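You operate a simulated robot arm through the tools that you are given. There is no shell and no other tool. Be economical: measure what you need, move in short steps, check, and stop when the job is done.

You run a simulated robot arm. Do the job below in one go: nothing can be reset, and whatever is moved stays where it is left.

Task
Clear the scorched head: heat off, run it cool, stop it, uncap it, wipe off the crust.
Fine: Cool is when HOT goes out. Cap on the mat; damp the blue pad on the sponge, wipe with it and put it back. What is to be rubbed or washed off counts as gone when no trace of it is left.
Where things are to end (x, y in the base frame): clear cap within 60 mm of [470, -250].

Only the result counts: the job must be done as asked and must still hold three seconds after the hand-in. Knocking over, shifting, dropping, spilling or breaking anything else fails it. A push-on lid holds only when it is set on centred and level and pressed home; a screw cap is set on level and turned clockwise until tight.

Robot
A 6-joint arm with a four-finger gripper on a trunk, on a base that drives. Base frame: it is fixed to the floor where the robot stands at the start and does not move with it; the origin is under the middle of the robot, x ahead of it, y to its left, z up. Units: mm, degrees, N and s.
With the tool pointing down near the work surface it reaches from about 140 to 500 mm from the robot's upright axis, wherever it stands. Its first joint turns from -166.0 to 166.0 degrees. Places, roughly: blue lid (9x9x3 cm) [600, -200, 900]; blue pad (7x6x4 cm) [-600, 500, 900]; burnt crust [700, 400, 900]; control box [500, 0, 900]; heat knob [500, 0, 900]; motor switch [500, 100, 900]; pink lid (9x9x3 cm) [600, -400, 900]; sponge tray [-600, 600, 900]; top of the grey mat [500, -400, 800]; white lid (9x9x3 cm) [600, -500, 900]. Payload 3.43 kg.
Tool frame: the origin (TCP) lies between the finger pads and is the grasp point; the fingertips stand 30 mm ahead of it; z points along the fingers, y is the line along which they close. Largest opening 120 mm; the body of the gripper starts 85 mm behind the TCP.
Orientation is that of the tool frame in the base frame, as [roll, pitch, yaw] about the fixed x, y, z axes, in that order (R = Rz(yaw) Ry(pitch) Rx(roll)). With the fingers straight down and closing along the base's y, the tool's x points along the base's -x, its y along +y and its z along -z.

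Tools
- The arm moves only by the tool jog_arm. Its argument "series" is one flat list of numbers, 6 for each row, row after row: the shift along the tool's x, y, z in units of 100 mm (1.0 is 100 mm), then the turn, a rotation vector about the tool's x, y, z in units of 180 degrees (1.0 is 180 degrees). In form: [tx, ty, tz, rx, ry, rz, tx, ty, tz, rx, ry, rz, ...]. A call has 1 to 12 rows; each row is the pose to reach, as a shift and turn from the pose commanded when the call began, along the tool's axes at that moment. "grip" is the finger opening in mm, from 0 to 120, set as the call begins (left out, the last holds). A call with a number of a shift or a turn outside -1 to 1 is refused whole. Rows are played at 5 a second. More than 50 mm and 8.6 degrees between two rows, or a gripper value outside its range, and nothing of the call is played. A pose out of reach is approached as far as the arm can. The call stops where the force on the tool passes 40 N (or 10 N more than at its start, if that is more) or the arm is blocked; 0.2 s more then pass. The fingers move at their own pace and stop on an object; they squeeze with about 34 N. The grip force told is the motor's: it shows also when the fingers shut on nothing. Time passes only in rows, and 0.2 s behind the last, so rows that repeat a pose let the fingers close. It gives the time, the measured TCP pose, the force on the tool (base axes), the opening and the grip force at its end, in the units of the frame above (readings bear some noise), with the torque about the TCP (base axes, N m) and any sound that the robot's microphone picked up.
- Cameras (640 x 400 px; columns grow to the right, rows downward): "scene" is now at [18.5, 174.1, 1663]; the picture's right is [0.55, -0.83, 0.00], its down [-0.78, -0.51, -0.36] and it looks along [0.30, 0.20, -0.93] (base axes); focal length 214 px, centre (320, 200). "wrist" rides on the gripper at [71, -17, -120] in the tool frame; the picture's right is [0.23, 0.97, 0.00], its down [-0.81, 0.19, -0.55] and it looks along [-0.54, 0.13, 0.83] (tool axes); focal length 275 px, centre (320, 200). There is no depth. A picture from a camera that has moved, and an enlarged one, comes with that camera's place and axes in the base frame and with its lens. The place of the scene camera against the robot may be out by one fixed shift of up to 12 mm in any direction.
- get_image(camera): a new picture of that camera. The clock stands still meanwhile.
- move_column(by): slides the trunk up (or, below 0, down) by that many mm; the arm and the scene camera ride with it, the base frame stays. It gives what a move gives, with no picture.
- drive_base(legs): drives the robot by 1 to 6 legs, each [ahead, left, turn to the left] in mm, mm and degrees, along the robot's own axes; the way and the turn of a leg run together, so that a leg with both is an arc; at most 1500 mm and 180 degrees a leg. The arm and the cameras ride along, it lands a little off, and it stops where it bumps. It gives what a move gives.
- pan_tilt(pan, tilt): turns the head with the scene camera to pan (to the left, within 120 degrees either way) and tilt (down, from -29 to 69), counted from straight ahead of the robot. It gives what a move gives.
- inspect(camera, box): a new picture of the part [left, top, right, bottom] of that camera's present view, enlarged. The clock stands still meanwhile.
- job_done(): hands the job in; it is judged then, once.

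Work in short steps. Places have to be worked out from the pictures, the camera data and where the tool is seen: move nearer, look again, correct. Check each grasp and each placing, and mend what went wrong. You have 120 turns and 98 pictures in all, those below and enlarged ones among them. Open the gripper and draw the arm clear of the work before you hand the job in, unless the task says otherwise; then end with one line.

The tools are called after "Emit:" by a JSON object that holds its "fn" and its "kwargs". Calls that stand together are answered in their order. jog_arm: Moves the arm, as the interface text tells. Its arguments: {"type":"object","properties":{"series":{"type":"array","items":{"type":"number"}},"grip":{"type":"number"}},"required":["series"]} The other tools are called the same way: move_column (by) slides the trunk up or down; drive_base (legs) drives the base; pan_tilt (pan, tilt) turns the head that bears the scene camera; get_image (camera) takes a picture; inspect (camera, box) takes an enlarged picture of a part of a camera's view; job_done () hands the job in.

At the start:

```text
t: 0.0
ee_pos: [361.5, 218.5, 1236.4]
orientation: [180.0, 0.1, 180.0]
force: [0.4, -0.4, -0.4]
wrist_torque: [0.01, 0.04, -0.02]
gripper_width: 119.7
grasp_force: 0.0
trunk travel left (down, up): [-200.0, 240.0]
robot x, y, heading: [1.9, -3.1, -0.1]
head pan, tilt: [33.4, 68.8]
```

scene: 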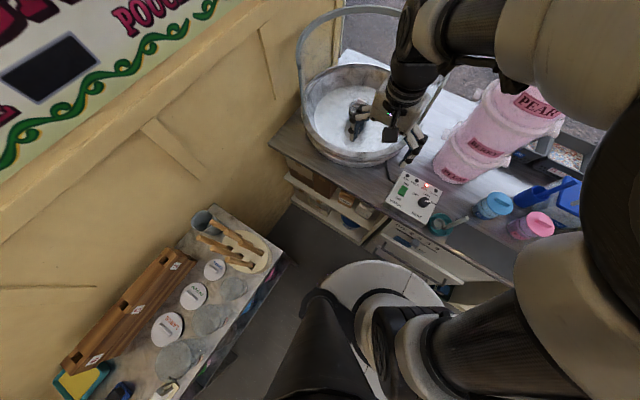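
wrist: 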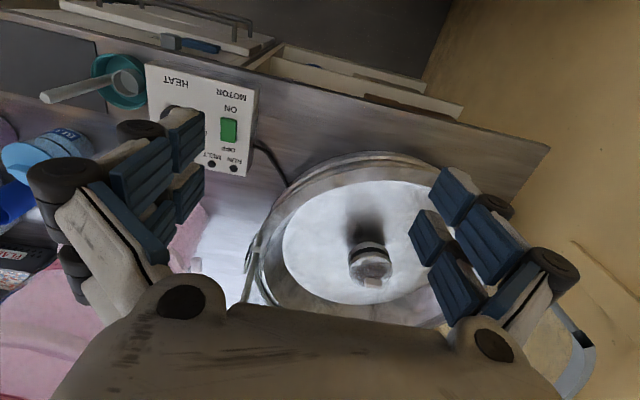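

The pictures show a candy machine with a control box in front. I look closer at the box and the bowl.

Emit:
{"fn": "inspect", "kwargs": {"camera": "scene", "box": [370, 160, 470, 240]}}

Emit:
{"fn": "inspect", "kwargs": {"camera": "wrist", "box": [120, 50, 280, 190]}}

Emit:
{"fn": "inspect", "kwargs": {"camera": "wrist", "box": [240, 140, 480, 320]}}

```text
5.00 times, centred on (420, 200) of scene
camera zoom: at [18.5, 174.1, 1663.0], right [0.55, -0.83, 0.0], down [-0.78, -0.51, -0.36], along [0.3, 0.2, -0.93], focal length 1072 px, centre (-180, 200)
```

zoom: 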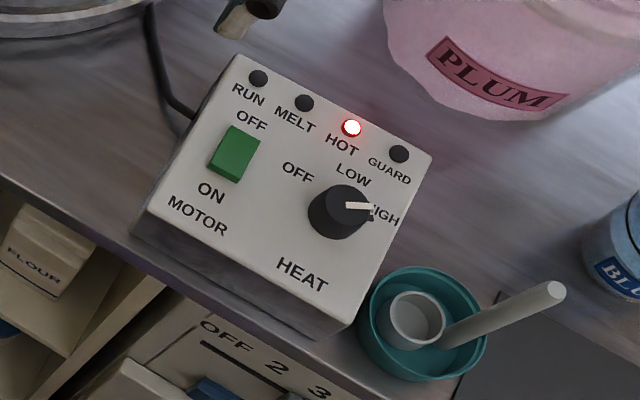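

```text
2.86 times, centred on (200, 120) of wrist
camera zoom: at [290.2, 202.7, 1357.6], right [-0.23, 0.97, 0.0], down [0.81, 0.19, 0.55], along [0.54, 0.13, -0.83], focal length 786 px, centre (663, 429)
```

zoom: 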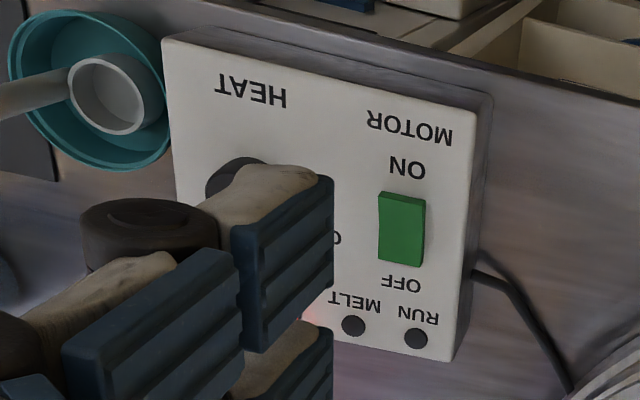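

```text
2.22 times, centred on (360, 230) of wrist
camera zoom: at [290.2, 202.7, 1357.6], right [-0.23, 0.97, 0.0], down [0.81, 0.19, 0.55], along [0.54, 0.13, -0.83], focal length 612 px, centre (231, 133)
```

zoom: 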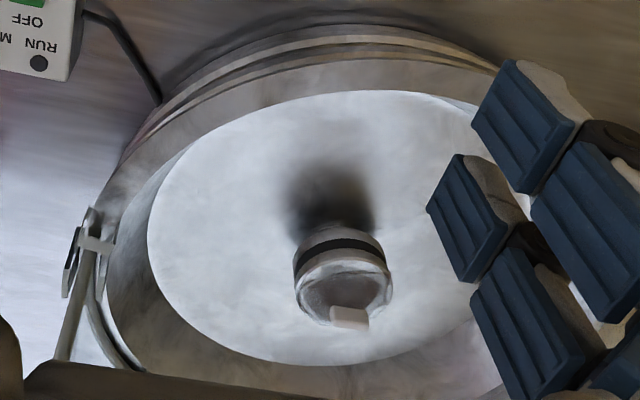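

The knob is at HIGH, motor off (RUN dark), HOT lit. I estimate the knob near (490, 0, 870), so I move the arm toward it, staying high.

Emit:
{"fn": "jog_arm", "kwargs": {"series": [0, -0.45, 0, 0, 0, 0, 0, -0.9, 0, 0, 0, 0, -0.3, -1, 0.3, 0, 0, 0, -0.5, -1, 0.6, 0, 0, 0], "grip": 70}}

Emit:
{"fn": "jog_arm", "kwargs": {"series": [-0.15, -0.4, 0.1, 0, 0, 0, -0.4, -0.8, 0.3, 0, 0, 0, -0.6, -1, 0.5, 0, 0, 0, -0.6, -1, 0.8, 0, 0, 0]}}

Emit:
{"fn": "get_image", "kwargs": {"camera": "wrist"}}

Emit:
{"fn": "get_image", "kwargs": {"camera": "scene"}}

```text
t: 1.0
ee_pos: [414.5, 118.4, 1178.4]
orientation: [-180.0, 0.1, 179.9]
force: [0.7, -0.1, 0.7]
wrist_torque: [-0.01, 0.0, 0.01]
gripper_width: 69.9
grasp_force: 0.0
trunk travel left (down, up): [-200.0, 240.0]
robot x, y, heading: [-0.3, -2.0, -0.1]
head pan, tilt: [33.4, 68.8]
```

```text
refused: row 2 steps farther than a row can; nothing moved
```

```text
92 pictures are left
camera wrist: at [342.8, 101.3, 1298.5], right [-0.23, 0.97, 0.0], down [0.81, 0.19, 0.55], along [0.54, 0.13, -0.83], focal length 275 px, centre (320, 200)
```

wrist: 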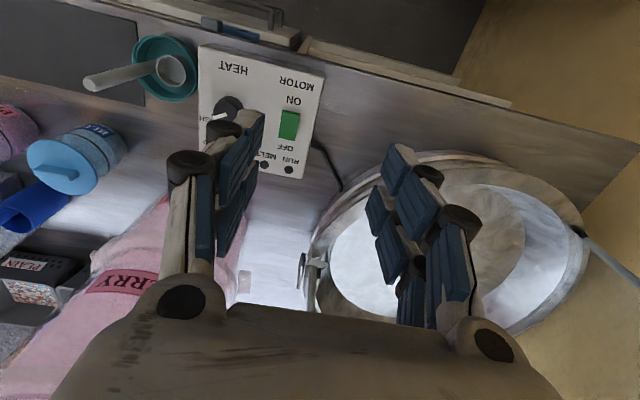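

```text
91 pictures are left
camera scene: at [19.0, 174.4, 1663.0], right [0.55, -0.83, 0.0], down [-0.78, -0.51, -0.36], along [0.3, 0.2, -0.93], focal length 214 px, centre (320, 200)
```

scene: 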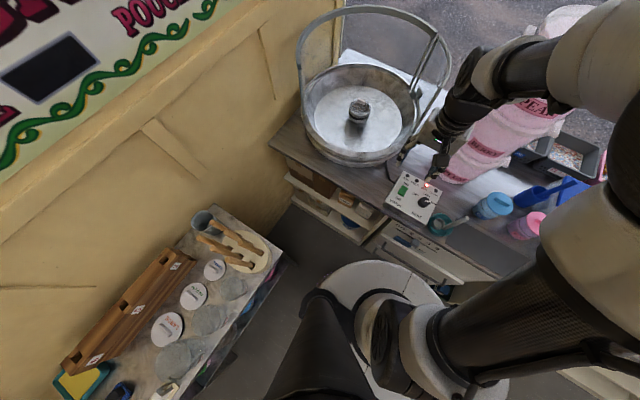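

Good view of the bowl now; I inspect the hoop and the head.

Emit:
{"fn": "inspect", "kwargs": {"camera": "scene", "box": [280, 0, 460, 170]}}

Emit:
{"fn": "inspect", "kwargs": {"camera": "scene", "box": [40, 190, 290, 400]}}

Emit:
{"fn": "inspect", "kwargs": {"camera": "wrist", "box": [190, 30, 350, 190]}}

```text
2.35 times, centred on (370, 85) of scene
camera zoom: at [19.0, 174.4, 1663.0], right [0.55, -0.83, 0.0], down [-0.78, -0.51, -0.36], along [0.3, 0.2, -0.93], focal length 505 px, centre (202, 471)
```

zoom: 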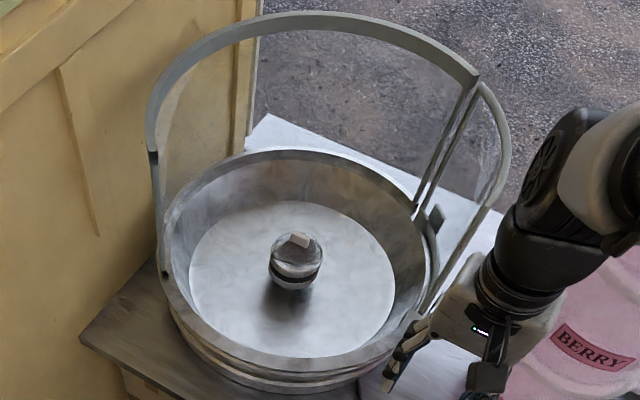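

```text
1.90 times, centred on (165, 295) of scene
camera zoom: at [19.0, 174.4, 1663.0], right [0.55, -0.83, 0.0], down [-0.78, -0.51, -0.36], along [0.3, 0.2, -0.93], focal length 408 px, centre (615, 19)
```

zoom: 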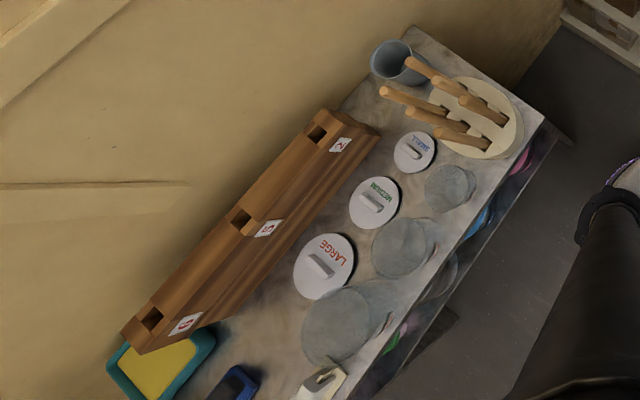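

```text
2.50 times, centred on (270, 110) of wrist
camera zoom: at [342.8, 101.3, 1298.5], right [-0.23, 0.97, 0.0], down [0.81, 0.19, 0.55], along [0.54, 0.13, -0.83], focal length 688 px, centre (445, 425)
```

zoom: 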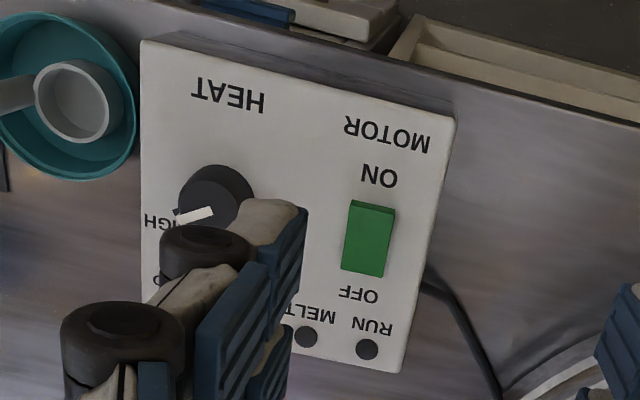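

The knob looks to be near (486, -3), top about 880, pointer about -45° (HIGH), OFF about 120° counter-clockwise. I come in above it.

Emit:
{"fn": "jog_arm", "kwargs": {"series": [-0.12, -0.2, 0.33, 0, 0, 0, -0.24, -0.4, 0.66, 0, 0, 0, -0.36, -0.6, 1.0, 0, 0, 0]}}

Emit:
{"fn": "jog_arm", "kwargs": {"series": [-0.18, -0.31, 0.3, 0, 0, 0, -0.36, -0.61, 0.6, 0, 0, 0, -0.36, -0.61, 0.85, 0, 0, 0]}}

Emit:
{"fn": "get_image", "kwargs": {"camera": "wrist"}}

Emit:
{"fn": "inspect", "kwargs": {"camera": "scene", "box": [370, 130, 490, 240]}}

```text
t: 1.8
ee_pos: [451.7, 59.4, 1078.4]
orientation: [-179.9, 0.0, 180.0]
force: [0.4, -0.8, 0.4]
wrist_torque: [0.03, 0.05, 0.01]
gripper_width: 69.9
grasp_force: 0.0
trunk travel left (down, up): [-200.0, 240.0]
robot x, y, heading: [-0.1, 0.5, 0.1]
head pan, tilt: [33.4, 68.8]
```

```text
t: 2.6
ee_pos: [485.8, -1.8, 991.6]
orientation: [-180.0, 0.1, 180.0]
force: [-0.1, -0.6, -0.4]
wrist_torque: [0.01, 0.0, 0.01]
gripper_width: 69.6
grasp_force: 0.1
trunk travel left (down, up): [-200.0, 240.0]
robot x, y, heading: [2.1, -2.4, -0.0]
head pan, tilt: [33.4, 68.8]
```

```text
87 pictures are left
camera wrist: at [414.2, -18.0, 1111.7], right [-0.23, 0.97, 0.0], down [0.81, 0.19, 0.55], along [0.54, 0.13, -0.83], focal length 275 px, centre (320, 200)
```

wrist: 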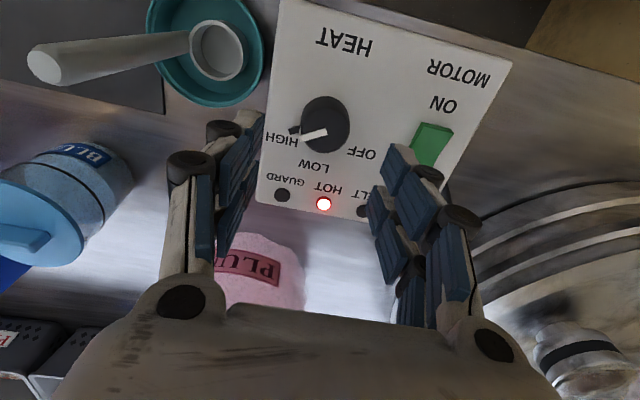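

```text
3.64 times, centred on (430, 185) of scene
camera zoom: at [19.0, 174.5, 1663.0], right [0.55, -0.83, 0.0], down [-0.78, -0.51, -0.36], along [0.3, 0.2, -0.93], focal length 780 px, centre (-80, 254)
```

zoom: 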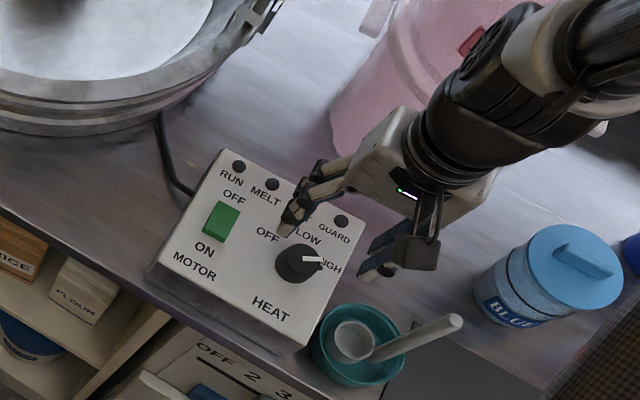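

Triangulating two wrist views puts the knob near (481, 2) with its top about 907 and the face about 895. I turn the hand -60° and lower partly.

Emit:
{"fn": "jog_arm", "kwargs": {"series": [0.05, 0.04, 0.05, 0, 0, 0.0417, 0.05, 0.04, 0.1, 0, 0, 0.0833, 0.05, 0.04, 0.15, 0, 0, 0.125, 0.05, 0.04, 0.2, 0, 0, 0.1667, 0.05, 0.04, 0.25, 0, 0, 0.2083, 0.05, 0.04, 0.3, 0, 0, 0.25, 0.05, 0.04, 0.33, 0, 0, 0.2917, 0.05, 0.04, 0.33, 0, 0, 0.3333]}}

Emit:
{"fn": "get_image", "kwargs": {"camera": "wrist"}}

Emit:
{"fn": "inspect", "kwargs": {"camera": "scene", "box": [370, 130, 490, 240]}}

```text
t: 4.4
ee_pos: [480.0, 2.0, 958.7]
orientation: [179.9, -0.1, 119.8]
force: [0.1, 0.1, -0.4]
wrist_torque: [-0.04, -0.03, 0.0]
gripper_width: 69.9
grasp_force: 0.1
trunk travel left (down, up): [-200.0, 240.0]
robot x, y, heading: [-0.0, -0.1, 0.1]
head pan, tilt: [33.4, 68.8]
```

```text
85 pictures are left
camera wrist: at [428.7, 56.1, 1080.0], right [0.73, 0.68, 0.0], down [0.57, -0.61, 0.55], along [0.38, -0.4, -0.83], focal length 275 px, centre (320, 200)
```

wrist: 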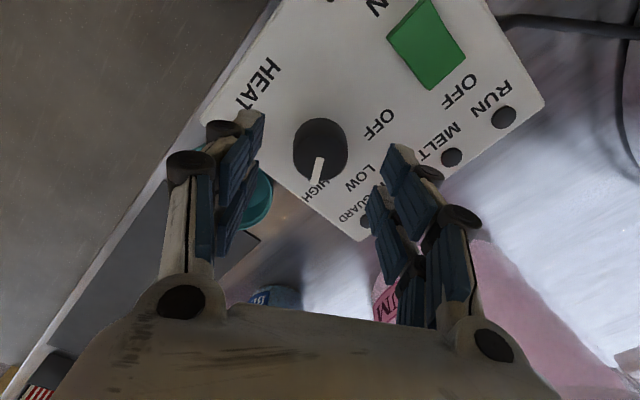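

```text
3.64 times, centred on (430, 185) of scene
camera zoom: at [18.5, 174.2, 1663.0], right [0.55, -0.83, 0.0], down [-0.78, -0.51, -0.36], along [0.3, 0.2, -0.93], focal length 780 px, centre (-80, 254)
```

zoom: 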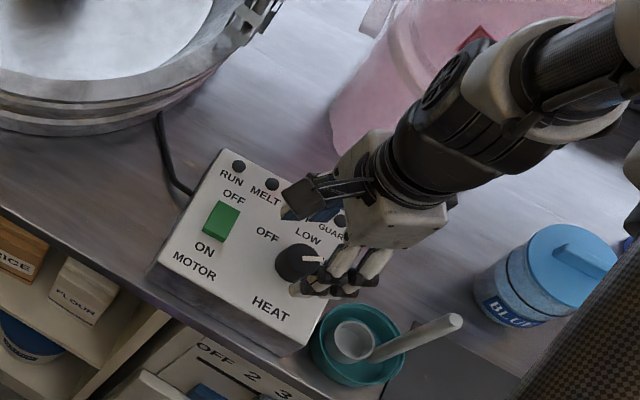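

The knob sits centred at about (482, 3, top 895). I lower to TCP 920 and close on it.

Emit:
{"fn": "jog_arm", "kwargs": {"series": [0, 0, 0.1, 0, 0, 0, 0, 0, 0.2, 0, 0, 0, 0, 0, 0.3, 0, 0, 0, 0, 0, 0.38, 0, 0, 0]}}

Emit:
{"fn": "inspect", "kwargs": {"camera": "scene", "box": [390, 160, 450, 220]}}

Emit:
{"fn": "get_image", "kwargs": {"camera": "wrist"}}

```text
t: 5.4
ee_pos: [478.7, 2.7, 922.4]
orientation: [-179.9, 0.0, 120.0]
force: [0.4, 0.0, 0.2]
wrist_torque: [0.0, 0.02, 0.02]
gripper_width: 69.6
grasp_force: 0.1
trunk travel left (down, up): [-200.0, 240.0]
robot x, y, heading: [-1.9, -1.8, -0.1]
head pan, tilt: [33.4, 68.8]
```

```text
6.67 times, centred on (420, 190) of scene
camera zoom: at [18.0, 174.2, 1663.1], right [0.55, -0.83, 0.0], down [-0.78, -0.51, -0.36], along [0.3, 0.2, -0.93], focal length 1430 px, centre (-347, 267)
```

zoom: 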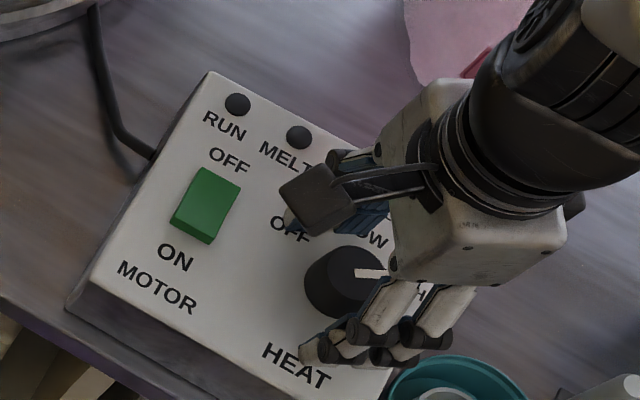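

```text
82 pictures are left
camera wrist: at [427.7, 56.5, 1042.0], right [0.73, 0.69, 0.0], down [0.57, -0.61, 0.55], along [0.38, -0.4, -0.83], focal length 275 px, centre (320, 200)
```

wrist: 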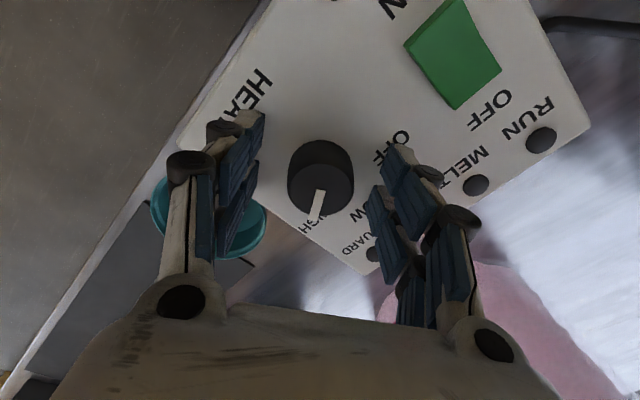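

The fingertip centre line meets the knob top right here (tips ~892 = knob top). I lower 12 mm more and close.

Emit:
{"fn": "jog_arm", "kwargs": {"series": [-0.0, 0, 0.06, 0, 0, 0, 0, 0, 0.12, 0, 0, 0]}}

Emit:
{"fn": "jog_arm", "kwargs": {"series": [0, 0, 0, 0, 0, 0, 0, 0, 0, 0, 0, 0, 0, 0, 0, 0, 0, 0], "grip": 0}}

Emit:
{"fn": "get_image", "kwargs": {"camera": "wrist"}}

```text
t: 5.8
ee_pos: [478.4, 2.1, 924.0]
orientation: [179.9, 0.1, 120.0]
force: [-13.6, -5.0, 41.9]
wrist_torque: [-0.17, 1.32, -0.06]
gripper_width: 67.5
grasp_force: 20.6
trunk travel left (down, up): [-200.0, 240.0]
robot x, y, heading: [-1.4, -1.3, -0.2]
head pan, tilt: [33.4, 68.8]
stopped in row 2: the force on the tool passed its limit at 47 N (the readings are from after the stop); the commanded pose is now the measured one
```

```text
t: 6.3
ee_pos: [476.8, 0.6, 924.0]
orientation: [179.9, 0.1, 120.0]
force: [-15.8, -8.6, 51.5]
wrist_torque: [-0.4, 1.43, -0.12]
gripper_width: 52.4
grasp_force: 21.8
trunk travel left (down, up): [-200.0, 240.0]
robot x, y, heading: [-1.0, -0.3, 0.2]
head pan, tilt: [33.4, 68.8]
stopped in row 2: the force on the tool passed its limit at 57 N (the readings are from after the stop); the commanded pose is now the measured one
```

```text
81 pictures are left
camera wrist: at [425.9, 55.0, 1044.1], right [0.73, 0.69, 0.0], down [0.57, -0.61, 0.55], along [0.38, -0.4, -0.83], focal length 275 px, centre (320, 200)
```

wrist: 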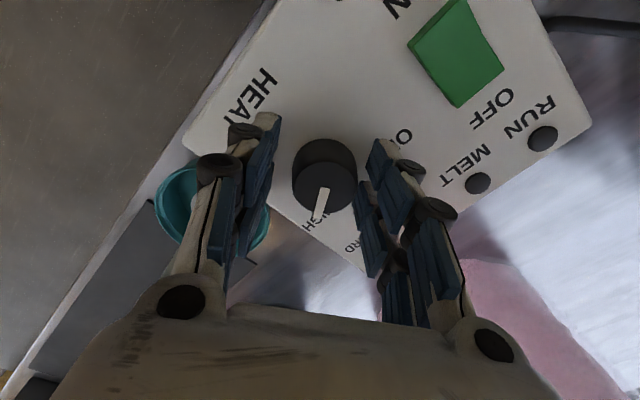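

The fingertips touched the face (z≈893, flat), so the knob top is about 905 and centred near (478, 5). I back off 5 mm, centre, then close.

Emit:
{"fn": "jog_arm", "kwargs": {"series": [0, 0, -0.06, 0, 0, 0, 0.03, 0.03, -0.05, 0, 0, 0], "grip": 60}}

Emit:
{"fn": "jog_arm", "kwargs": {"series": [0, 0, 0, 0, 0, 0, 0, 0, 0, 0, 0, 0, 0, 0, 0, 0, 0, 0], "grip": 20}}

Emit:
{"fn": "get_image", "kwargs": {"camera": "wrist"}}

```text
t: 6.9
ee_pos: [482.0, 7.6, 924.1]
orientation: [-179.9, 0.1, 120.0]
force: [0.2, 0.4, -0.6]
wrist_torque: [0.03, 0.01, 0.0]
gripper_width: 60.2
grasp_force: 0.1
trunk travel left (down, up): [-200.0, 240.0]
robot x, y, heading: [-5.4, 2.5, 0.0]
head pan, tilt: [33.4, 68.8]
```

```text
t: 7.7
ee_pos: [477.5, 5.3, 924.4]
orientation: [-179.8, -0.2, 120.0]
force: [-12.2, -10.2, 2.7]
wrist_torque: [-0.49, 0.61, -0.08]
gripper_width: 36.9
grasp_force: 35.8
trunk travel left (down, up): [-200.0, 240.0]
robot x, y, heading: [-0.7, 0.4, 0.1]
head pan, tilt: [33.4, 68.8]
```

```text
80 pictures are left
camera wrist: at [427.9, 58.9, 1045.3], right [0.73, 0.69, 0.0], down [0.57, -0.61, 0.55], along [0.38, -0.4, -0.83], focal length 275 px, centre (320, 200)
```

wrist: 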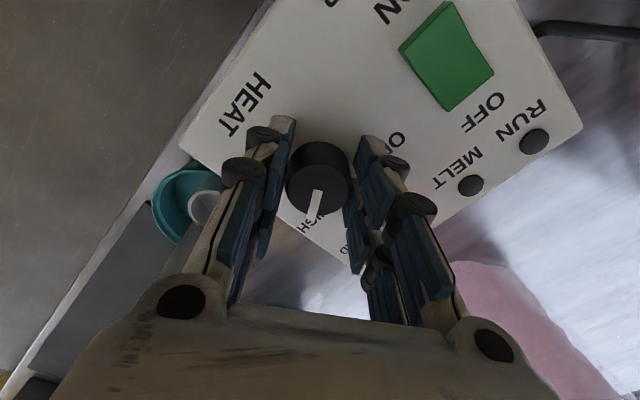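

Gripped at 37 mm. I turn counter-clockwise 60° first.

Emit:
{"fn": "jog_arm", "kwargs": {"series": [0, 0, 0, 0, 0, -0.0417, 0, 0, 0, 0, 0, -0.0833, 0, 0, 0, 0, 0, -0.125, 0, 0, 0, 0, 0, -0.1667, 0, 0, 0, 0, 0, -0.2083, 0, 0, 0, 0, 0, -0.25, 0, 0, 0, 0, 0, -0.2917, 0, 0, 0, 0, 0, -0.3333]}}

Emit:
{"fn": "get_image", "kwargs": {"camera": "wrist"}}

```text
t: 9.1
ee_pos: [476.4, 1.7, 925.0]
orientation: [-179.8, -0.4, 161.2]
force: [-4.7, -12.8, 8.9]
wrist_torque: [-0.98, -0.06, -0.05]
gripper_width: 36.7
grasp_force: 44.8
trunk travel left (down, up): [-200.0, 240.0]
robot x, y, heading: [1.7, -1.4, 0.1]
head pan, tilt: [33.4, 68.8]
stopped in row 6: the force on the tool passed its limit at 41 N (the readings are from after the stop); the commanded pose is now the measured one
```

```text
79 pictures are left
camera wrist: at [404.2, 10.1, 1045.8], right [0.1, 1.0, 0.0], down [0.83, -0.08, 0.55], along [0.54, -0.05, -0.84], focal length 275 px, centre (320, 200)
```

wrist: 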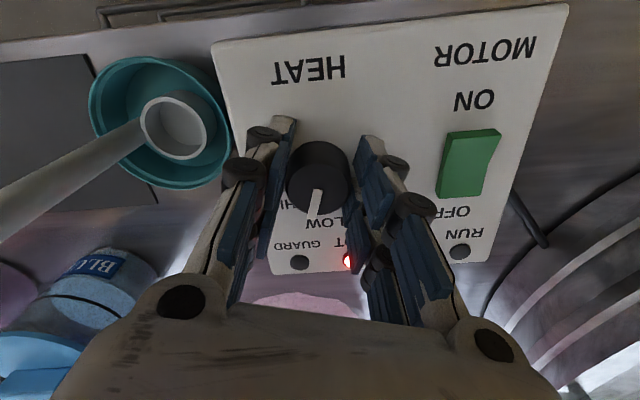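

The knob turned 41° to about LOW. I continue another 60°.

Emit:
{"fn": "jog_arm", "kwargs": {"series": [0, 0, 0, 0, 0, -0.0417, 0, 0, 0, 0, 0, -0.0833, 0, 0, 0, 0, 0, -0.125, 0, 0, 0, 0, 0, -0.1667, 0, 0, 0, 0, 0, -0.2083, 0, 0, 0, 0, 0, -0.25, 0, 0, 0, 0, 0, -0.2917, 0, 0, 0, 0, 0, -0.3333]}}

Emit:
{"fn": "get_image", "kwargs": {"camera": "wrist"}}

```text
t: 10.1
ee_pos: [476.4, -0.1, 924.5]
orientation: [-179.9, -0.6, -169.6]
force: [-3.8, -12.6, 11.2]
wrist_torque: [-0.95, 0.16, -0.07]
gripper_width: 36.9
grasp_force: 44.8
trunk travel left (down, up): [-200.0, 240.0]
robot x, y, heading: [-0.5, 1.9, -0.1]
head pan, tilt: [33.4, 68.8]
stopped in row 5: the force on the tool passed its limit at 44 N (the readings are from after the stop); the commanded pose is now the measured one
```

```text
78 pictures are left
camera wrist: at [410.4, -28.5, 1045.7], right [-0.4, 0.92, 0.0], down [0.77, 0.34, 0.55], along [0.5, 0.22, -0.84], focal length 275 px, centre (320, 200)
```

wrist: 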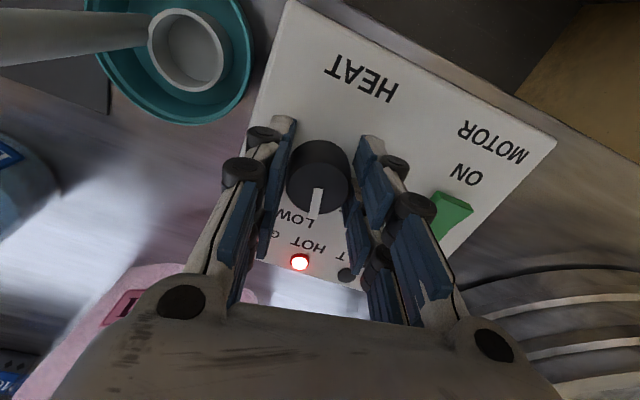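

Pointer is about +24° now, still short of OFF. I keep turning.

Emit:
{"fn": "jog_arm", "kwargs": {"series": [0, 0, 0, 0, 0, -0.0417, 0, 0, 0, 0, 0, -0.0833, 0, 0, 0, 0, 0, -0.125, 0, 0, 0, 0, 0, -0.1667, 0, 0, 0, 0, 0, -0.2083, 0, 0, 0, 0, 0, -0.25]}}

Emit:
{"fn": "get_image", "kwargs": {"camera": "wrist"}}

```text
t: 11.5
ee_pos: [480.7, 1.0, 925.3]
orientation: [179.8, -0.1, -124.2]
force: [9.9, -26.6, 8.5]
wrist_torque: [-0.65, -0.6, -0.38]
gripper_width: 36.2
grasp_force: 45.3
trunk travel left (down, up): [-200.0, 240.0]
robot x, y, heading: [0.3, 6.2, -0.4]
head pan, tilt: [33.4, 68.8]
```

```text
77 pictures are left
camera wrist: at [454.0, -67.0, 1045.0], right [-0.93, 0.36, 0.0], down [0.3, 0.78, 0.55], along [0.2, 0.52, -0.83], focal length 275 px, centre (320, 200)
```

wrist: 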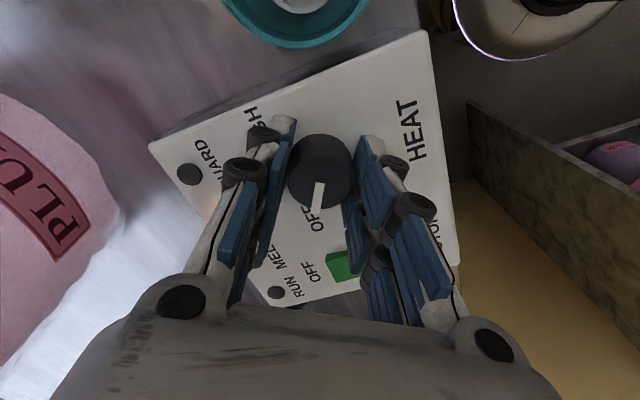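

Pointer is on OFF with rising torque. I release and lift.

Emit:
{"fn": "jog_arm", "kwargs": {"series": [0, 0, 0, 0, 0, 0, 0, 0, 0, 0, 0, 0, 0, 0, -0.3, 0, 0, 0, 0, 0, -0.6, 0, 0, 0], "grip": 70}}

Emit:
{"fn": "jog_arm", "kwargs": {"series": [0, 0, 0, 0, 0, 0.0417, 0, 0, 0, 0, 0, 0.0833, 0, 0, 0, 0, 0, 0.125, 0, 0, 0, 0, 0, 0.1667, 0, 0, 0, 0, 0, 0.2083, 0, 0, 0, 0, 0, 0.25, 0, 0, 0, 0, 0, 0.2917, 0, 0, 0, 0, 0, 0.31], "grip": 30}}

Emit:
{"fn": "get_image", "kwargs": {"camera": "wrist"}}

```text
t: 12.5
ee_pos: [478.8, 1.5, 982.5]
orientation: [179.7, -0.3, -124.5]
force: [-0.1, 0.5, 0.1]
wrist_torque: [-0.01, 0.0, 0.0]
gripper_width: 70.2
grasp_force: 0.0
trunk travel left (down, up): [-200.0, 240.0]
robot x, y, heading: [-1.0, -0.7, 0.1]
head pan, tilt: [33.4, 68.8]
```

```text
t: 14.3
ee_pos: [479.3, 2.1, 983.3]
orientation: [-179.8, -0.5, 179.6]
force: [0.2, -0.1, 0.4]
wrist_torque: [0.0, -0.01, 0.02]
gripper_width: 30.0
grasp_force: 0.1
trunk travel left (down, up): [-200.0, 240.0]
robot x, y, heading: [0.4, -0.9, -0.2]
head pan, tilt: [33.4, 68.8]
```

```text
76 pictures are left
camera wrist: at [408.3, -13.3, 1104.7], right [-0.22, 0.97, 0.0], down [0.82, 0.19, 0.55], along [0.53, 0.12, -0.84], focal length 275 px, centre (320, 200)
```

wrist: 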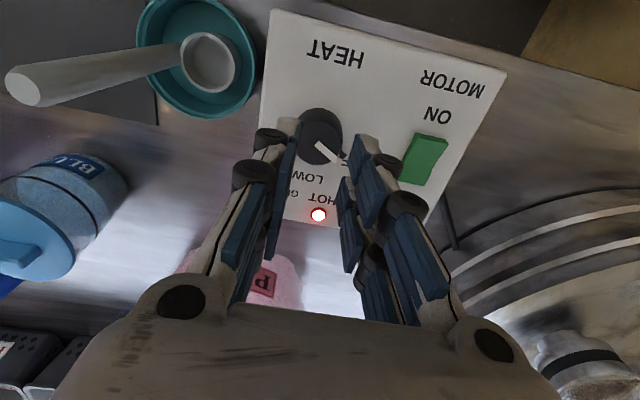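

Knob points OFF. Next the motor rocker: centre about (479, 88), ON end about x=462. I move there with fingers closed, then view.

Emit:
{"fn": "jog_arm", "kwargs": {"series": [0.08, 0.42, 0, 0, 0, 0, 0.16, 0.85, 0.1, 0, 0, 0, 0.16, 0.85, 0.3, 0, 0, 0], "grip": 0}}

Emit:
{"fn": "get_image", "kwargs": {"camera": "wrist"}}

Emit:
{"fn": "inspect", "kwargs": {"camera": "scene", "box": [370, 140, 460, 230]}}

```text
t: 15.1
ee_pos: [463.2, 86.0, 951.7]
orientation: [-180.0, -0.5, 179.7]
force: [0.0, -0.2, -1.0]
wrist_torque: [-0.01, 0.02, -0.02]
gripper_width: 0.0
grasp_force: 28.0
trunk travel left (down, up): [-200.0, 240.0]
robot x, y, heading: [1.6, 0.0, -0.2]
head pan, tilt: [33.4, 68.8]
```

```text
75 pictures are left
camera wrist: at [391.8, 71.0, 1072.9], right [-0.22, 0.97, 0.0], down [0.82, 0.19, 0.55], along [0.53, 0.12, -0.84], focal length 275 px, centre (320, 200)
```

wrist: 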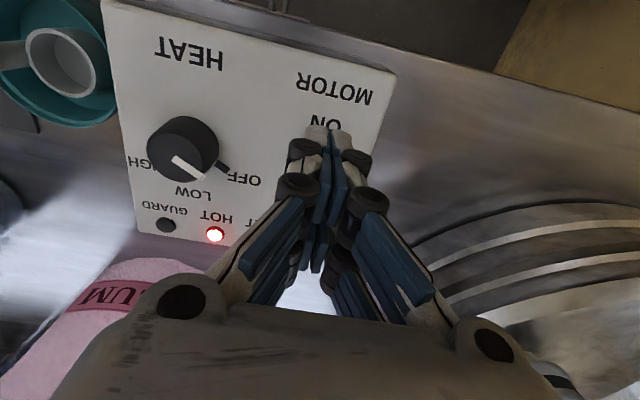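

```text
4.44 times, centred on (415, 185) of scene
camera zoom: at [19.2, 173.2, 1663.0], right [0.55, -0.84, 0.0], down [-0.78, -0.51, -0.36], along [0.3, 0.2, -0.93], focal length 953 px, centre (-102, 267)
```

zoom: 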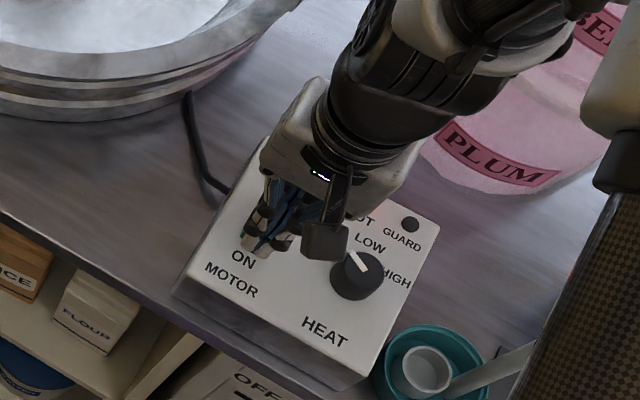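

Knob is on OFF. Fingertips stand over the ON end of the rocker; I press down slowly.

Emit:
{"fn": "jog_arm", "kwargs": {"series": [-0.03, 0.01, 0.08, 0, 0, 0, -0.03, 0.01, 0.14, 0, 0, 0, -0.03, 0.01, 0.18, 0, 0, 0, -0.03, 0.01, 0.22, 0, 0, 0, -0.03, 0.01, 0.25, 0, 0, 0]}}

Emit:
{"fn": "inspect", "kwargs": {"camera": "scene", "box": [280, 80, 460, 230]}}

```text
t: 16.3
ee_pos: [464.9, 88.4, 931.5]
orientation: [180.0, -0.2, 179.7]
force: [-4.2, 0.2, 24.3]
wrist_torque: [-0.01, -0.29, 0.0]
gripper_width: 6.2
grasp_force: 32.7
trunk travel left (down, up): [-200.0, 240.0]
robot x, y, heading: [-1.6, 2.0, -0.2]
head pan, tilt: [33.4, 68.8]
```

```text
2.67 times, centred on (370, 155) of scene
camera zoom: at [15.9, 173.2, 1663.5], right [0.55, -0.84, 0.0], down [-0.78, -0.51, -0.36], along [0.3, 0.2, -0.93], focal length 572 px, centre (187, 320)
```

zoom: 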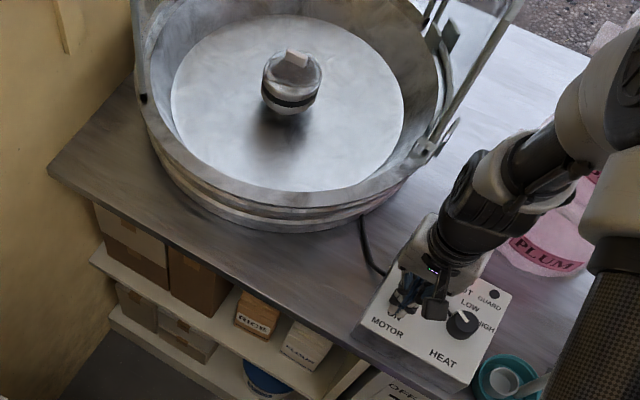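

24 N at tip 901, fingers slightly spread. I lift and look at the rocker and lamps.

Emit:
{"fn": "jog_arm", "kwargs": {"series": [0, 0, -0.3, 0, 0, 0, 0.3, 0, -0.6, 0, 0, 0]}}

Emit:
{"fn": "get_image", "kwargs": {"camera": "wrist"}}

```text
t: 16.9
ee_pos: [435.8, 89.5, 991.2]
orientation: [-179.9, -0.6, 179.7]
force: [-0.3, -0.4, 0.4]
wrist_torque: [-0.01, -0.03, 0.01]
gripper_width: 0.0
grasp_force: 33.5
trunk travel left (down, up): [-200.0, 240.0]
robot x, y, heading: [-2.5, -2.0, -0.2]
head pan, tilt: [33.4, 68.8]
```

```text
72 pictures are left
camera wrist: at [365.1, 73.2, 1110.2], right [-0.22, 0.97, 0.0], down [0.82, 0.19, 0.55], along [0.53, 0.12, -0.84], focal length 275 px, centre (320, 200)
```

wrist: 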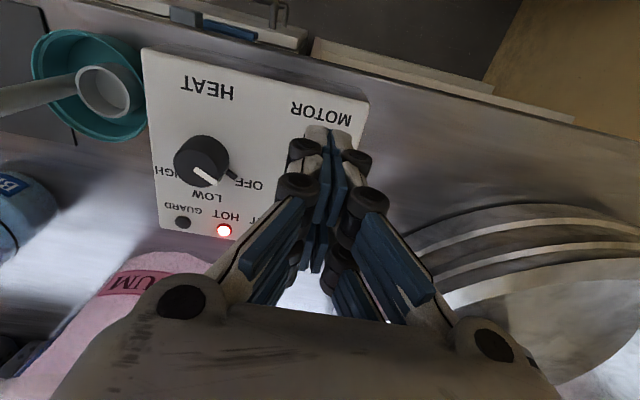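

The hand hides the rocker; I draw back and look with the scene camera.

Emit:
{"fn": "jog_arm", "kwargs": {"series": [0.4, 0, -0.2, 0, 0, 0, 0.8, -0.2, -0.4, 0, 0, 0]}}

Emit:
{"fn": "inspect", "kwargs": {"camera": "scene", "box": [370, 140, 460, 230]}}

Emit:
{"fn": "get_image", "kwargs": {"camera": "wrist"}}

```text
t: 17.5
ee_pos: [357.1, 70.5, 1030.6]
orientation: [180.0, -0.4, 179.7]
force: [-0.7, -0.8, 0.8]
wrist_torque: [0.02, -0.03, 0.03]
gripper_width: 0.0
grasp_force: 33.7
trunk travel left (down, up): [-200.0, 240.0]
robot x, y, heading: [-1.4, -6.9, 0.0]
head pan, tilt: [33.4, 68.8]
```

```text
4.44 times, centred on (415, 185) of scene
camera zoom: at [17.8, 172.5, 1663.2], right [0.55, -0.84, 0.0], down [-0.78, -0.51, -0.36], along [0.3, 0.2, -0.93], focal length 953 px, centre (-102, 267)
```

zoom: 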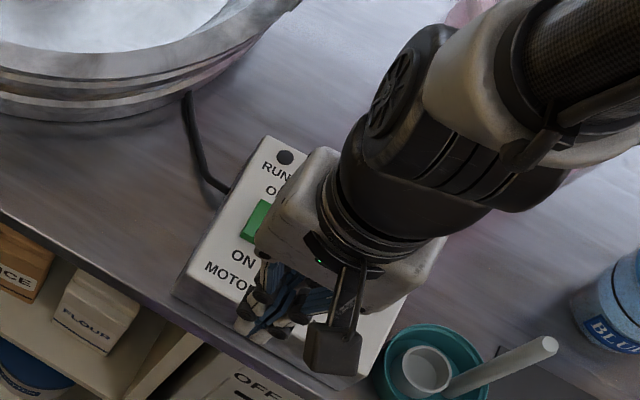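

```text
70 pictures are left
camera wrist: at [285.9, 54.1, 1151.3], right [-0.22, 0.97, 0.0], down [0.82, 0.19, 0.55], along [0.53, 0.12, -0.84], focal length 275 px, centre (320, 200)
```

wrist: 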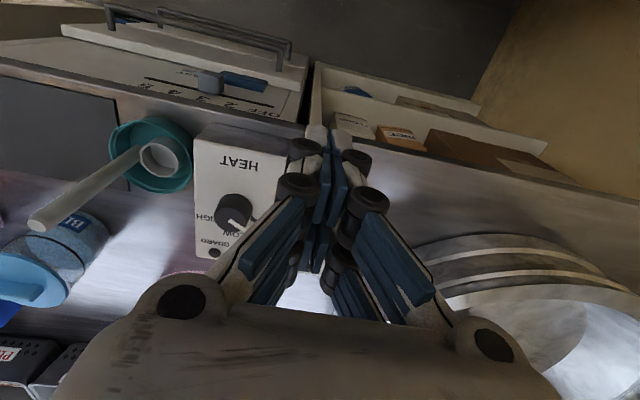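

RUN is still dark. I press again nearer the ON end and deeper.

Emit:
{"fn": "jog_arm", "kwargs": {"series": [-0.3, 0.06, 0.0, 0, 0, 0, -0.7, 0.12, 0.2, 0, 0, 0, -1.0, 0.17, 0.5, 0, 0, 0, -1.0, 0.17, 0.85, 0, 0, 0, -1, 0.17, 0.95, 0, 0, 0, -1, 0.17, 1.0, 0, 0, 0]}}

Emit:
{"fn": "jog_arm", "kwargs": {"series": [0, 0, 0.03, 0, 0, 0, 0, 0, 0.06, 0, 0, 0, 0, 0, 0.09, 0, 0, 0, 0, 0, 0.09, 0, 0, 0]}}

Emit:
{"fn": "get_image", "kwargs": {"camera": "wrist"}}

```text
t: 18.9
ee_pos: [454.3, 84.9, 930.3]
orientation: [-180.0, -0.3, 179.7]
force: [-5.4, 0.0, 19.4]
wrist_torque: [0.03, -0.31, -0.01]
gripper_width: 5.9
grasp_force: 33.9
trunk travel left (down, up): [-200.0, 240.0]
robot x, y, heading: [2.6, 0.9, -0.2]
head pan, tilt: [33.4, 68.8]
```

```text
t: 19.4
ee_pos: [455.3, 86.5, 931.3]
orientation: [179.9, -0.1, 179.8]
force: [-10.6, -2.0, 26.0]
wrist_torque: [-0.07, -0.33, -0.05]
gripper_width: 6.1
grasp_force: 33.1
trunk travel left (down, up): [-200.0, 240.0]
robot x, y, heading: [-3.4, 1.6, -0.1]
head pan, tilt: [33.4, 68.8]
stopped in row 2: the force on the tool passed its limit at 44 N (the readings are from after the stop); the commanded pose is now the measured one
```

```text
69 pictures are left
camera wrist: at [383.3, 70.1, 1050.7], right [-0.23, 0.97, 0.0], down [0.81, 0.19, 0.55], along [0.54, 0.12, -0.83], focal length 275 px, centre (320, 200)
```

wrist: 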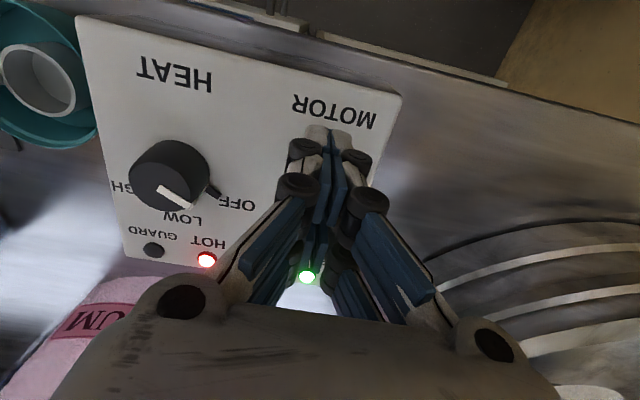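

RUN is now lit green. I lift the hand and wait for HOT to go out.

Emit:
{"fn": "jog_arm", "kwargs": {"series": [0, 0, -0.3, 0, 0, 0, 0.3, -0.3, -0.5, 0, 0, 0, 0.3, -0.3, -0.5, 0, 0, 0, 0.3, -0.3, -0.5, 0, 0, 0, 0.3, -0.3, -0.5, 0, 0, 0, 0.3, -0.3, -0.5, 0, 0, 0, 0.3, -0.3, -0.5, 0, 0, 0, 0.3, -0.3, -0.5, 0, 0, 0, 0.3, -0.3, -0.5, 0, 0, 0, 0.3, -0.3, -0.5, 0, 0, 0, 0.3, -0.3, -0.5, 0, 0, 0, 0.3, -0.3, -0.5, 0, 0, 0]}}

Emit:
{"fn": "get_image", "kwargs": {"camera": "wrist"}}

Emit:
{"fn": "inspect", "kwargs": {"camera": "scene", "box": [290, 60, 470, 230]}}

```text
t: 22.0
ee_pos: [427.4, 56.3, 977.7]
orientation: [180.0, -0.2, 179.8]
force: [0.5, -0.4, -0.4]
wrist_torque: [-0.01, 0.03, 0.0]
gripper_width: 0.3
grasp_force: 33.1
trunk travel left (down, up): [-200.0, 240.0]
robot x, y, heading: [-1.8, 2.3, -0.2]
head pan, tilt: [33.4, 68.8]
```

```text
68 pictures are left
camera wrist: at [355.8, 41.2, 1098.4], right [-0.23, 0.97, 0.0], down [0.81, 0.19, 0.55], along [0.54, 0.12, -0.84], focal length 275 px, centre (320, 200)
```

wrist: 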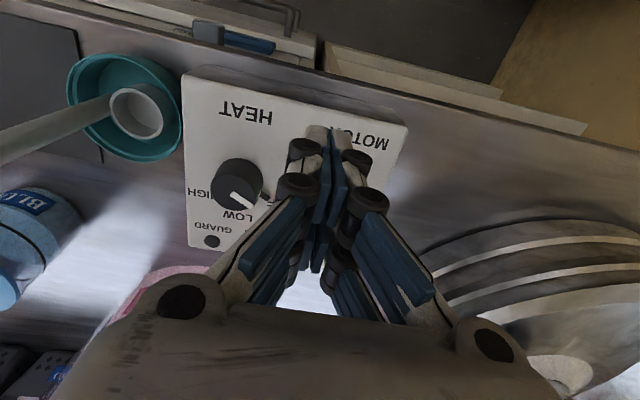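

```text
2.35 times, centred on (380, 145) of scene
camera zoom: at [18.5, 173.6, 1663.0], right [0.55, -0.84, 0.0], down [-0.78, -0.51, -0.36], along [0.3, 0.2, -0.93], focal length 505 px, centre (179, 329)
```

zoom: 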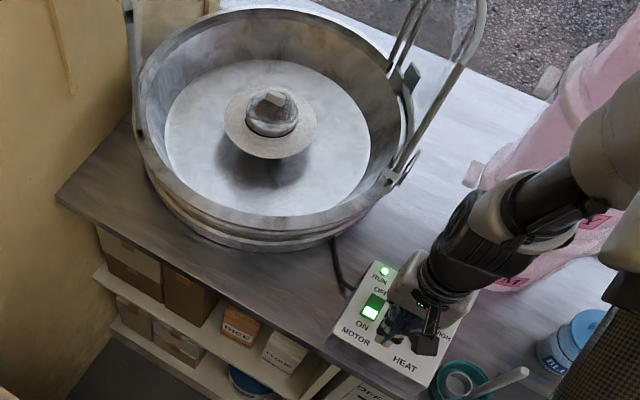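

Motor runs. I move the hand to the side, waiting a few seconds, to see HOT.

Emit:
{"fn": "jog_arm", "kwargs": {"series": [0.0, 0.45, -0.2, 0, 0, 0, 0.0, 0.9, -0.2, 0, 0, 0, 0.0, 0.9, -0.2, 0, 0, 0, 0.0, 0.9, -0.2, 0, 0, 0, 0.0, 0.9, -0.2, 0, 0, 0, 0.0, 0.9, -0.2, 0, 0, 0, 0.0, 0.9, -0.2, 0, 0, 0, 0.0, 0.9, -0.2, 0, 0, 0, 0.0, 0.9, -0.2, 0, 0, 0, 0.0, 0.9, -0.2, 0, 0, 0, 0.0, 0.9, -0.2, 0, 0, 0, 0.0, 0.9, -0.2, 0, 0, 0]}}

Emit:
{"fn": "get_image", "kwargs": {"camera": "wrist"}}

```text
t: 24.6
ee_pos: [428.4, 146.0, 996.8]
orientation: [180.0, -0.2, 179.7]
force: [-0.2, 0.5, 0.8]
wrist_torque: [0.01, -0.01, 0.04]
gripper_width: 0.2
grasp_force: 33.6
trunk travel left (down, up): [-200.0, 240.0]
robot x, y, heading: [-1.5, -1.0, 0.1]
head pan, tilt: [33.4, 68.8]
```

```text
66 pictures are left
camera wrist: at [357.0, 129.9, 1117.0], right [-0.23, 0.97, 0.0], down [0.81, 0.19, 0.55], along [0.54, 0.12, -0.84], focal length 275 px, centre (320, 200)
```

wrist: 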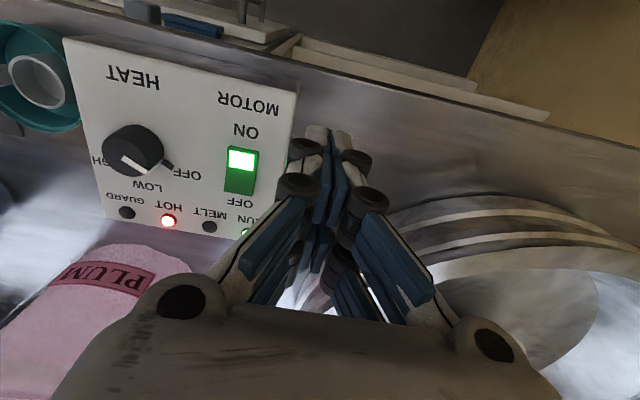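

HOT is still lit. I wait some more.

Emit:
{"fn": "jog_arm", "kwargs": {"series": [0, 0, 0, 0, 0, 0, 0, 0, 0, 0, 0, 0, 0, 0, 0, 0, 0, 0, 0, 0, 0, 0, 0, 0, 0, 0, 0, 0, 0, 0, 0, 0, 0, 0, 0, 0, 0, 0, 0, 0, 0, 0, 0, 0, 0, 0, 0, 0, 0, 0, 0, 0, 0, 0, 0, 0, 0, 0, 0, 0, 0, 0, 0, 0, 0, 0, 0, 0, 0, 0, 0, 0]}}

Emit:
{"fn": "jog_arm", "kwargs": {"series": [0, 0, 0, 0, 0, 0, 0, 0, 0, 0, 0, 0, 0, 0, 0, 0, 0, 0, 0, 0, 0, 0, 0, 0, 0, 0, 0, 0, 0, 0, 0, 0, 0, 0, 0, 0, 0, 0, 0, 0, 0, 0, 0, 0, 0, 0, 0, 0, 0, 0, 0, 0, 0, 0, 0, 0, 0, 0, 0, 0, 0, 0, 0, 0, 0, 0, 0, 0, 0, 0, 0, 0]}}

Emit:
{"fn": "jog_arm", "kwargs": {"series": [0, 0, 0, 0, 0, 0, 0, 0, 0, 0, 0, 0, 0, 0, 0, 0, 0, 0, 0, 0, 0, 0, 0, 0, 0, 0, 0, 0, 0, 0, 0, 0, 0, 0, 0, 0, 0, 0, 0, 0, 0, 0, 0, 0, 0, 0, 0, 0, 0, 0, 0, 0, 0, 0, 0, 0, 0, 0, 0, 0, 0, 0, 0, 0, 0, 0, 0, 0, 0, 0, 0, 0]}}

Emit:
{"fn": "pan_tilt", "kwargs": {"pan": -40, "tilt": 50}}

Emit:
{"fn": "get_image", "kwargs": {"camera": "wrist"}}

Emit:
{"fn": "get_image", "kwargs": {"camera": "scene"}}

```text
t: 27.2
ee_pos: [428.1, 145.8, 997.3]
orientation: [-180.0, -0.3, 179.7]
force: [-0.2, -0.2, -0.1]
wrist_torque: [0.04, -0.03, 0.0]
gripper_width: 0.2
grasp_force: 33.1
trunk travel left (down, up): [-200.0, 240.0]
robot x, y, heading: [1.1, -1.9, -0.0]
head pan, tilt: [33.4, 68.8]
```

```text
t: 29.8
ee_pos: [428.3, 143.9, 996.7]
orientation: [180.0, -0.2, 179.7]
force: [0.1, -0.7, -0.1]
wrist_torque: [0.03, -0.01, -0.03]
gripper_width: 0.1
grasp_force: 33.7
trunk travel left (down, up): [-200.0, 240.0]
robot x, y, heading: [-3.0, -2.4, 0.0]
head pan, tilt: [33.4, 68.8]
```

```text
t: 32.4
ee_pos: [428.5, 145.2, 996.4]
orientation: [179.9, -0.1, 179.7]
force: [0.1, 0.7, 0.5]
wrist_torque: [0.0, 0.0, 0.03]
gripper_width: 0.1
grasp_force: 33.3
trunk travel left (down, up): [-200.0, 240.0]
robot x, y, heading: [3.8, 3.0, -0.1]
head pan, tilt: [33.4, 68.8]
```

```text
t: 33.8
ee_pos: [428.0, 145.5, 997.0]
orientation: [180.0, -0.2, 179.7]
force: [0.2, 0.1, -0.9]
wrist_torque: [0.02, 0.02, -0.04]
gripper_width: 0.0
grasp_force: 33.9
trunk travel left (down, up): [-200.0, 240.0]
robot x, y, heading: [-0.6, -1.8, 0.2]
head pan, tilt: [-40.0, 50.0]
```

```text
65 pictures are left
camera wrist: at [357.0, 129.9, 1117.0], right [-0.23, 0.97, 0.0], down [0.81, 0.19, 0.55], along [0.54, 0.12, -0.84], focal length 275 px, centre (320, 200)
```

wrist: 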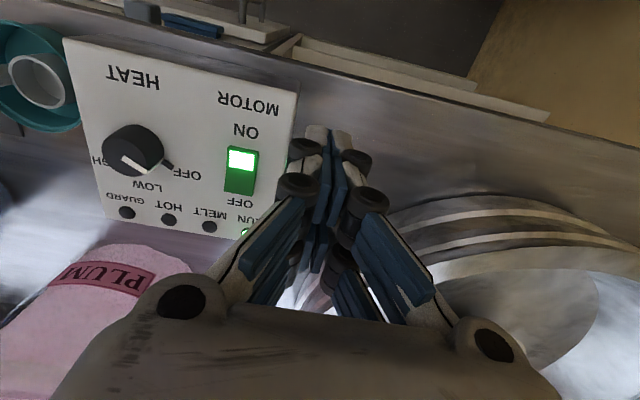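

```text
64 pictures are left
camera scene: at [30.7, 93.4, 1685.0], right [-0.64, -0.77, 0.0], down [-0.59, 0.49, -0.64], along [0.49, -0.41, -0.77], focal length 214 px, centre (320, 200)
```

scene: 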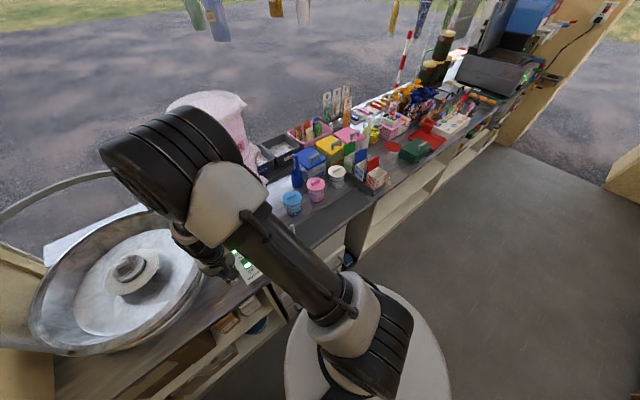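

HOT is out. I now press the OFF end of the rocker at about (502, 87).

Emit:
{"fn": "jog_arm", "kwargs": {"series": [-0.35, -0.3, 0, 0, 0, 0, -0.74, -0.58, 0.1, 0, 0, 0, -0.74, -0.58, 0.4, 0, 0, 0, -0.74, -0.58, 0.55, 0, 0, 0, -0.74, -0.58, 0.62, 0, 0, 0, -0.74, -0.58, 0.66, 0, 0, 0, -0.74, -0.58, 0.7, 0, 0, 0, -0.74, -0.58, 0.73, 0, 0, 0]}}

Emit:
{"fn": "get_image", "kwargs": {"camera": "wrist"}}

```text
t: 35.6
ee_pos: [501.6, 87.2, 930.7]
orientation: [179.9, 0.1, 179.7]
force: [-6.9, -1.6, 21.8]
wrist_torque: [-0.04, 0.64, 0.07]
gripper_width: 6.0
grasp_force: 33.7
trunk travel left (down, up): [-200.0, 240.0]
robot x, y, heading: [-0.2, 2.3, -0.1]
head pan, tilt: [-40.0, 50.0]
stopped in row 8: the force on the tool passed its limit at 47 N (the readings are from after the stop); the commanded pose is now the measured one
```

```text
63 pictures are left
camera wrist: at [429.9, 71.8, 1051.0], right [-0.23, 0.97, 0.0], down [0.81, 0.19, 0.55], along [0.54, 0.12, -0.83], focal length 275 px, centre (320, 200)
```

wrist: 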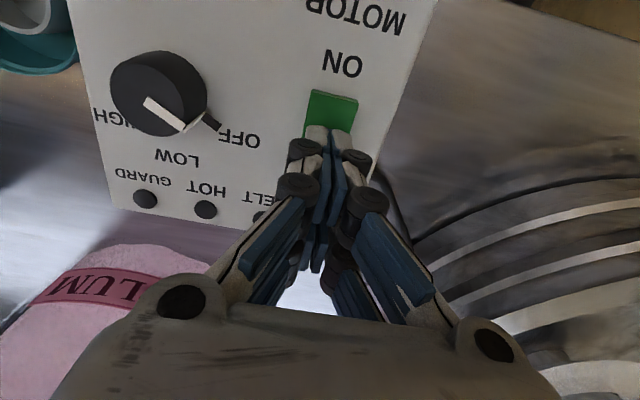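

The rocker light is out: motor off. I lift clear and turn the head toward the bowl and the floor ahead.

Emit:
{"fn": "jog_arm", "kwargs": {"series": [0, 0, -0.4, 0, 0, 0, 0.3, 0, -0.7, 0, 0, 0, 0.6, -0.2, -1, 0, 0, 0, 1, -0.4, -1, 0, 0, 0]}}

Emit:
{"fn": "jog_arm", "kwargs": {"series": [0.2, -0.2, -0.4, 0, 0, 0, 0.4, -0.4, -0.7, 0, 0, 0, 0.6, -0.6, -1, 0, 0, 0]}}

Emit:
{"fn": "pan_tilt", "kwargs": {"pan": 33, "tilt": 50}}

Emit:
{"fn": "get_image", "kwargs": {"camera": "scene"}}

```text
t: 36.6
ee_pos: [404.8, 49.7, 1027.1]
orientation: [-180.0, 0.2, 179.7]
force: [-0.5, -0.7, -0.1]
wrist_torque: [-0.04, 0.02, 0.03]
gripper_width: 0.0
grasp_force: 33.4
trunk travel left (down, up): [-200.0, 240.0]
robot x, y, heading: [-1.3, 2.1, 0.1]
head pan, tilt: [-40.0, 50.0]
```

```text
t: 37.4
ee_pos: [339.4, -13.4, 1128.7]
orientation: [-179.9, 0.1, 179.6]
force: [-0.7, 1.0, 0.5]
wrist_torque: [0.0, 0.0, 0.02]
gripper_width: 0.0
grasp_force: 33.2
trunk travel left (down, up): [-200.0, 240.0]
robot x, y, heading: [-2.8, 1.5, -0.2]
head pan, tilt: [-40.0, 50.0]
```

```text
t: 38.9
ee_pos: [341.6, -11.9, 1128.2]
orientation: [-180.0, 0.1, 179.7]
force: [-1.0, 0.5, 0.2]
wrist_torque: [0.01, 0.0, -0.01]
gripper_width: 0.0
grasp_force: 33.4
trunk travel left (down, up): [-200.0, 240.0]
robot x, y, heading: [-1.2, 0.8, 0.1]
head pan, tilt: [33.0, 50.0]
```

```text
62 pictures are left
camera scene: at [36.4, 184.6, 1685.0], right [0.54, -0.84, 0.0], down [-0.64, -0.42, -0.64], along [0.54, 0.35, -0.77], focal length 214 px, centre (320, 200)
```

scene: 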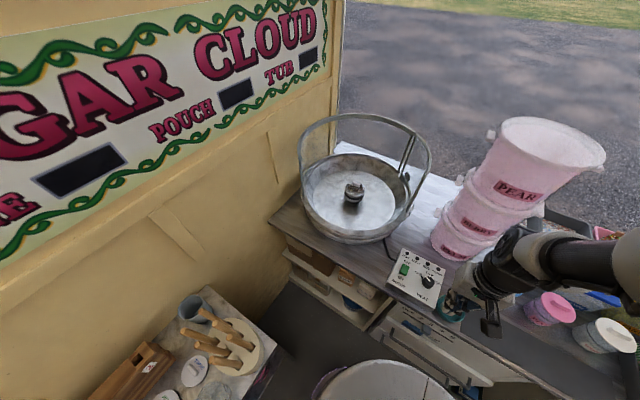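

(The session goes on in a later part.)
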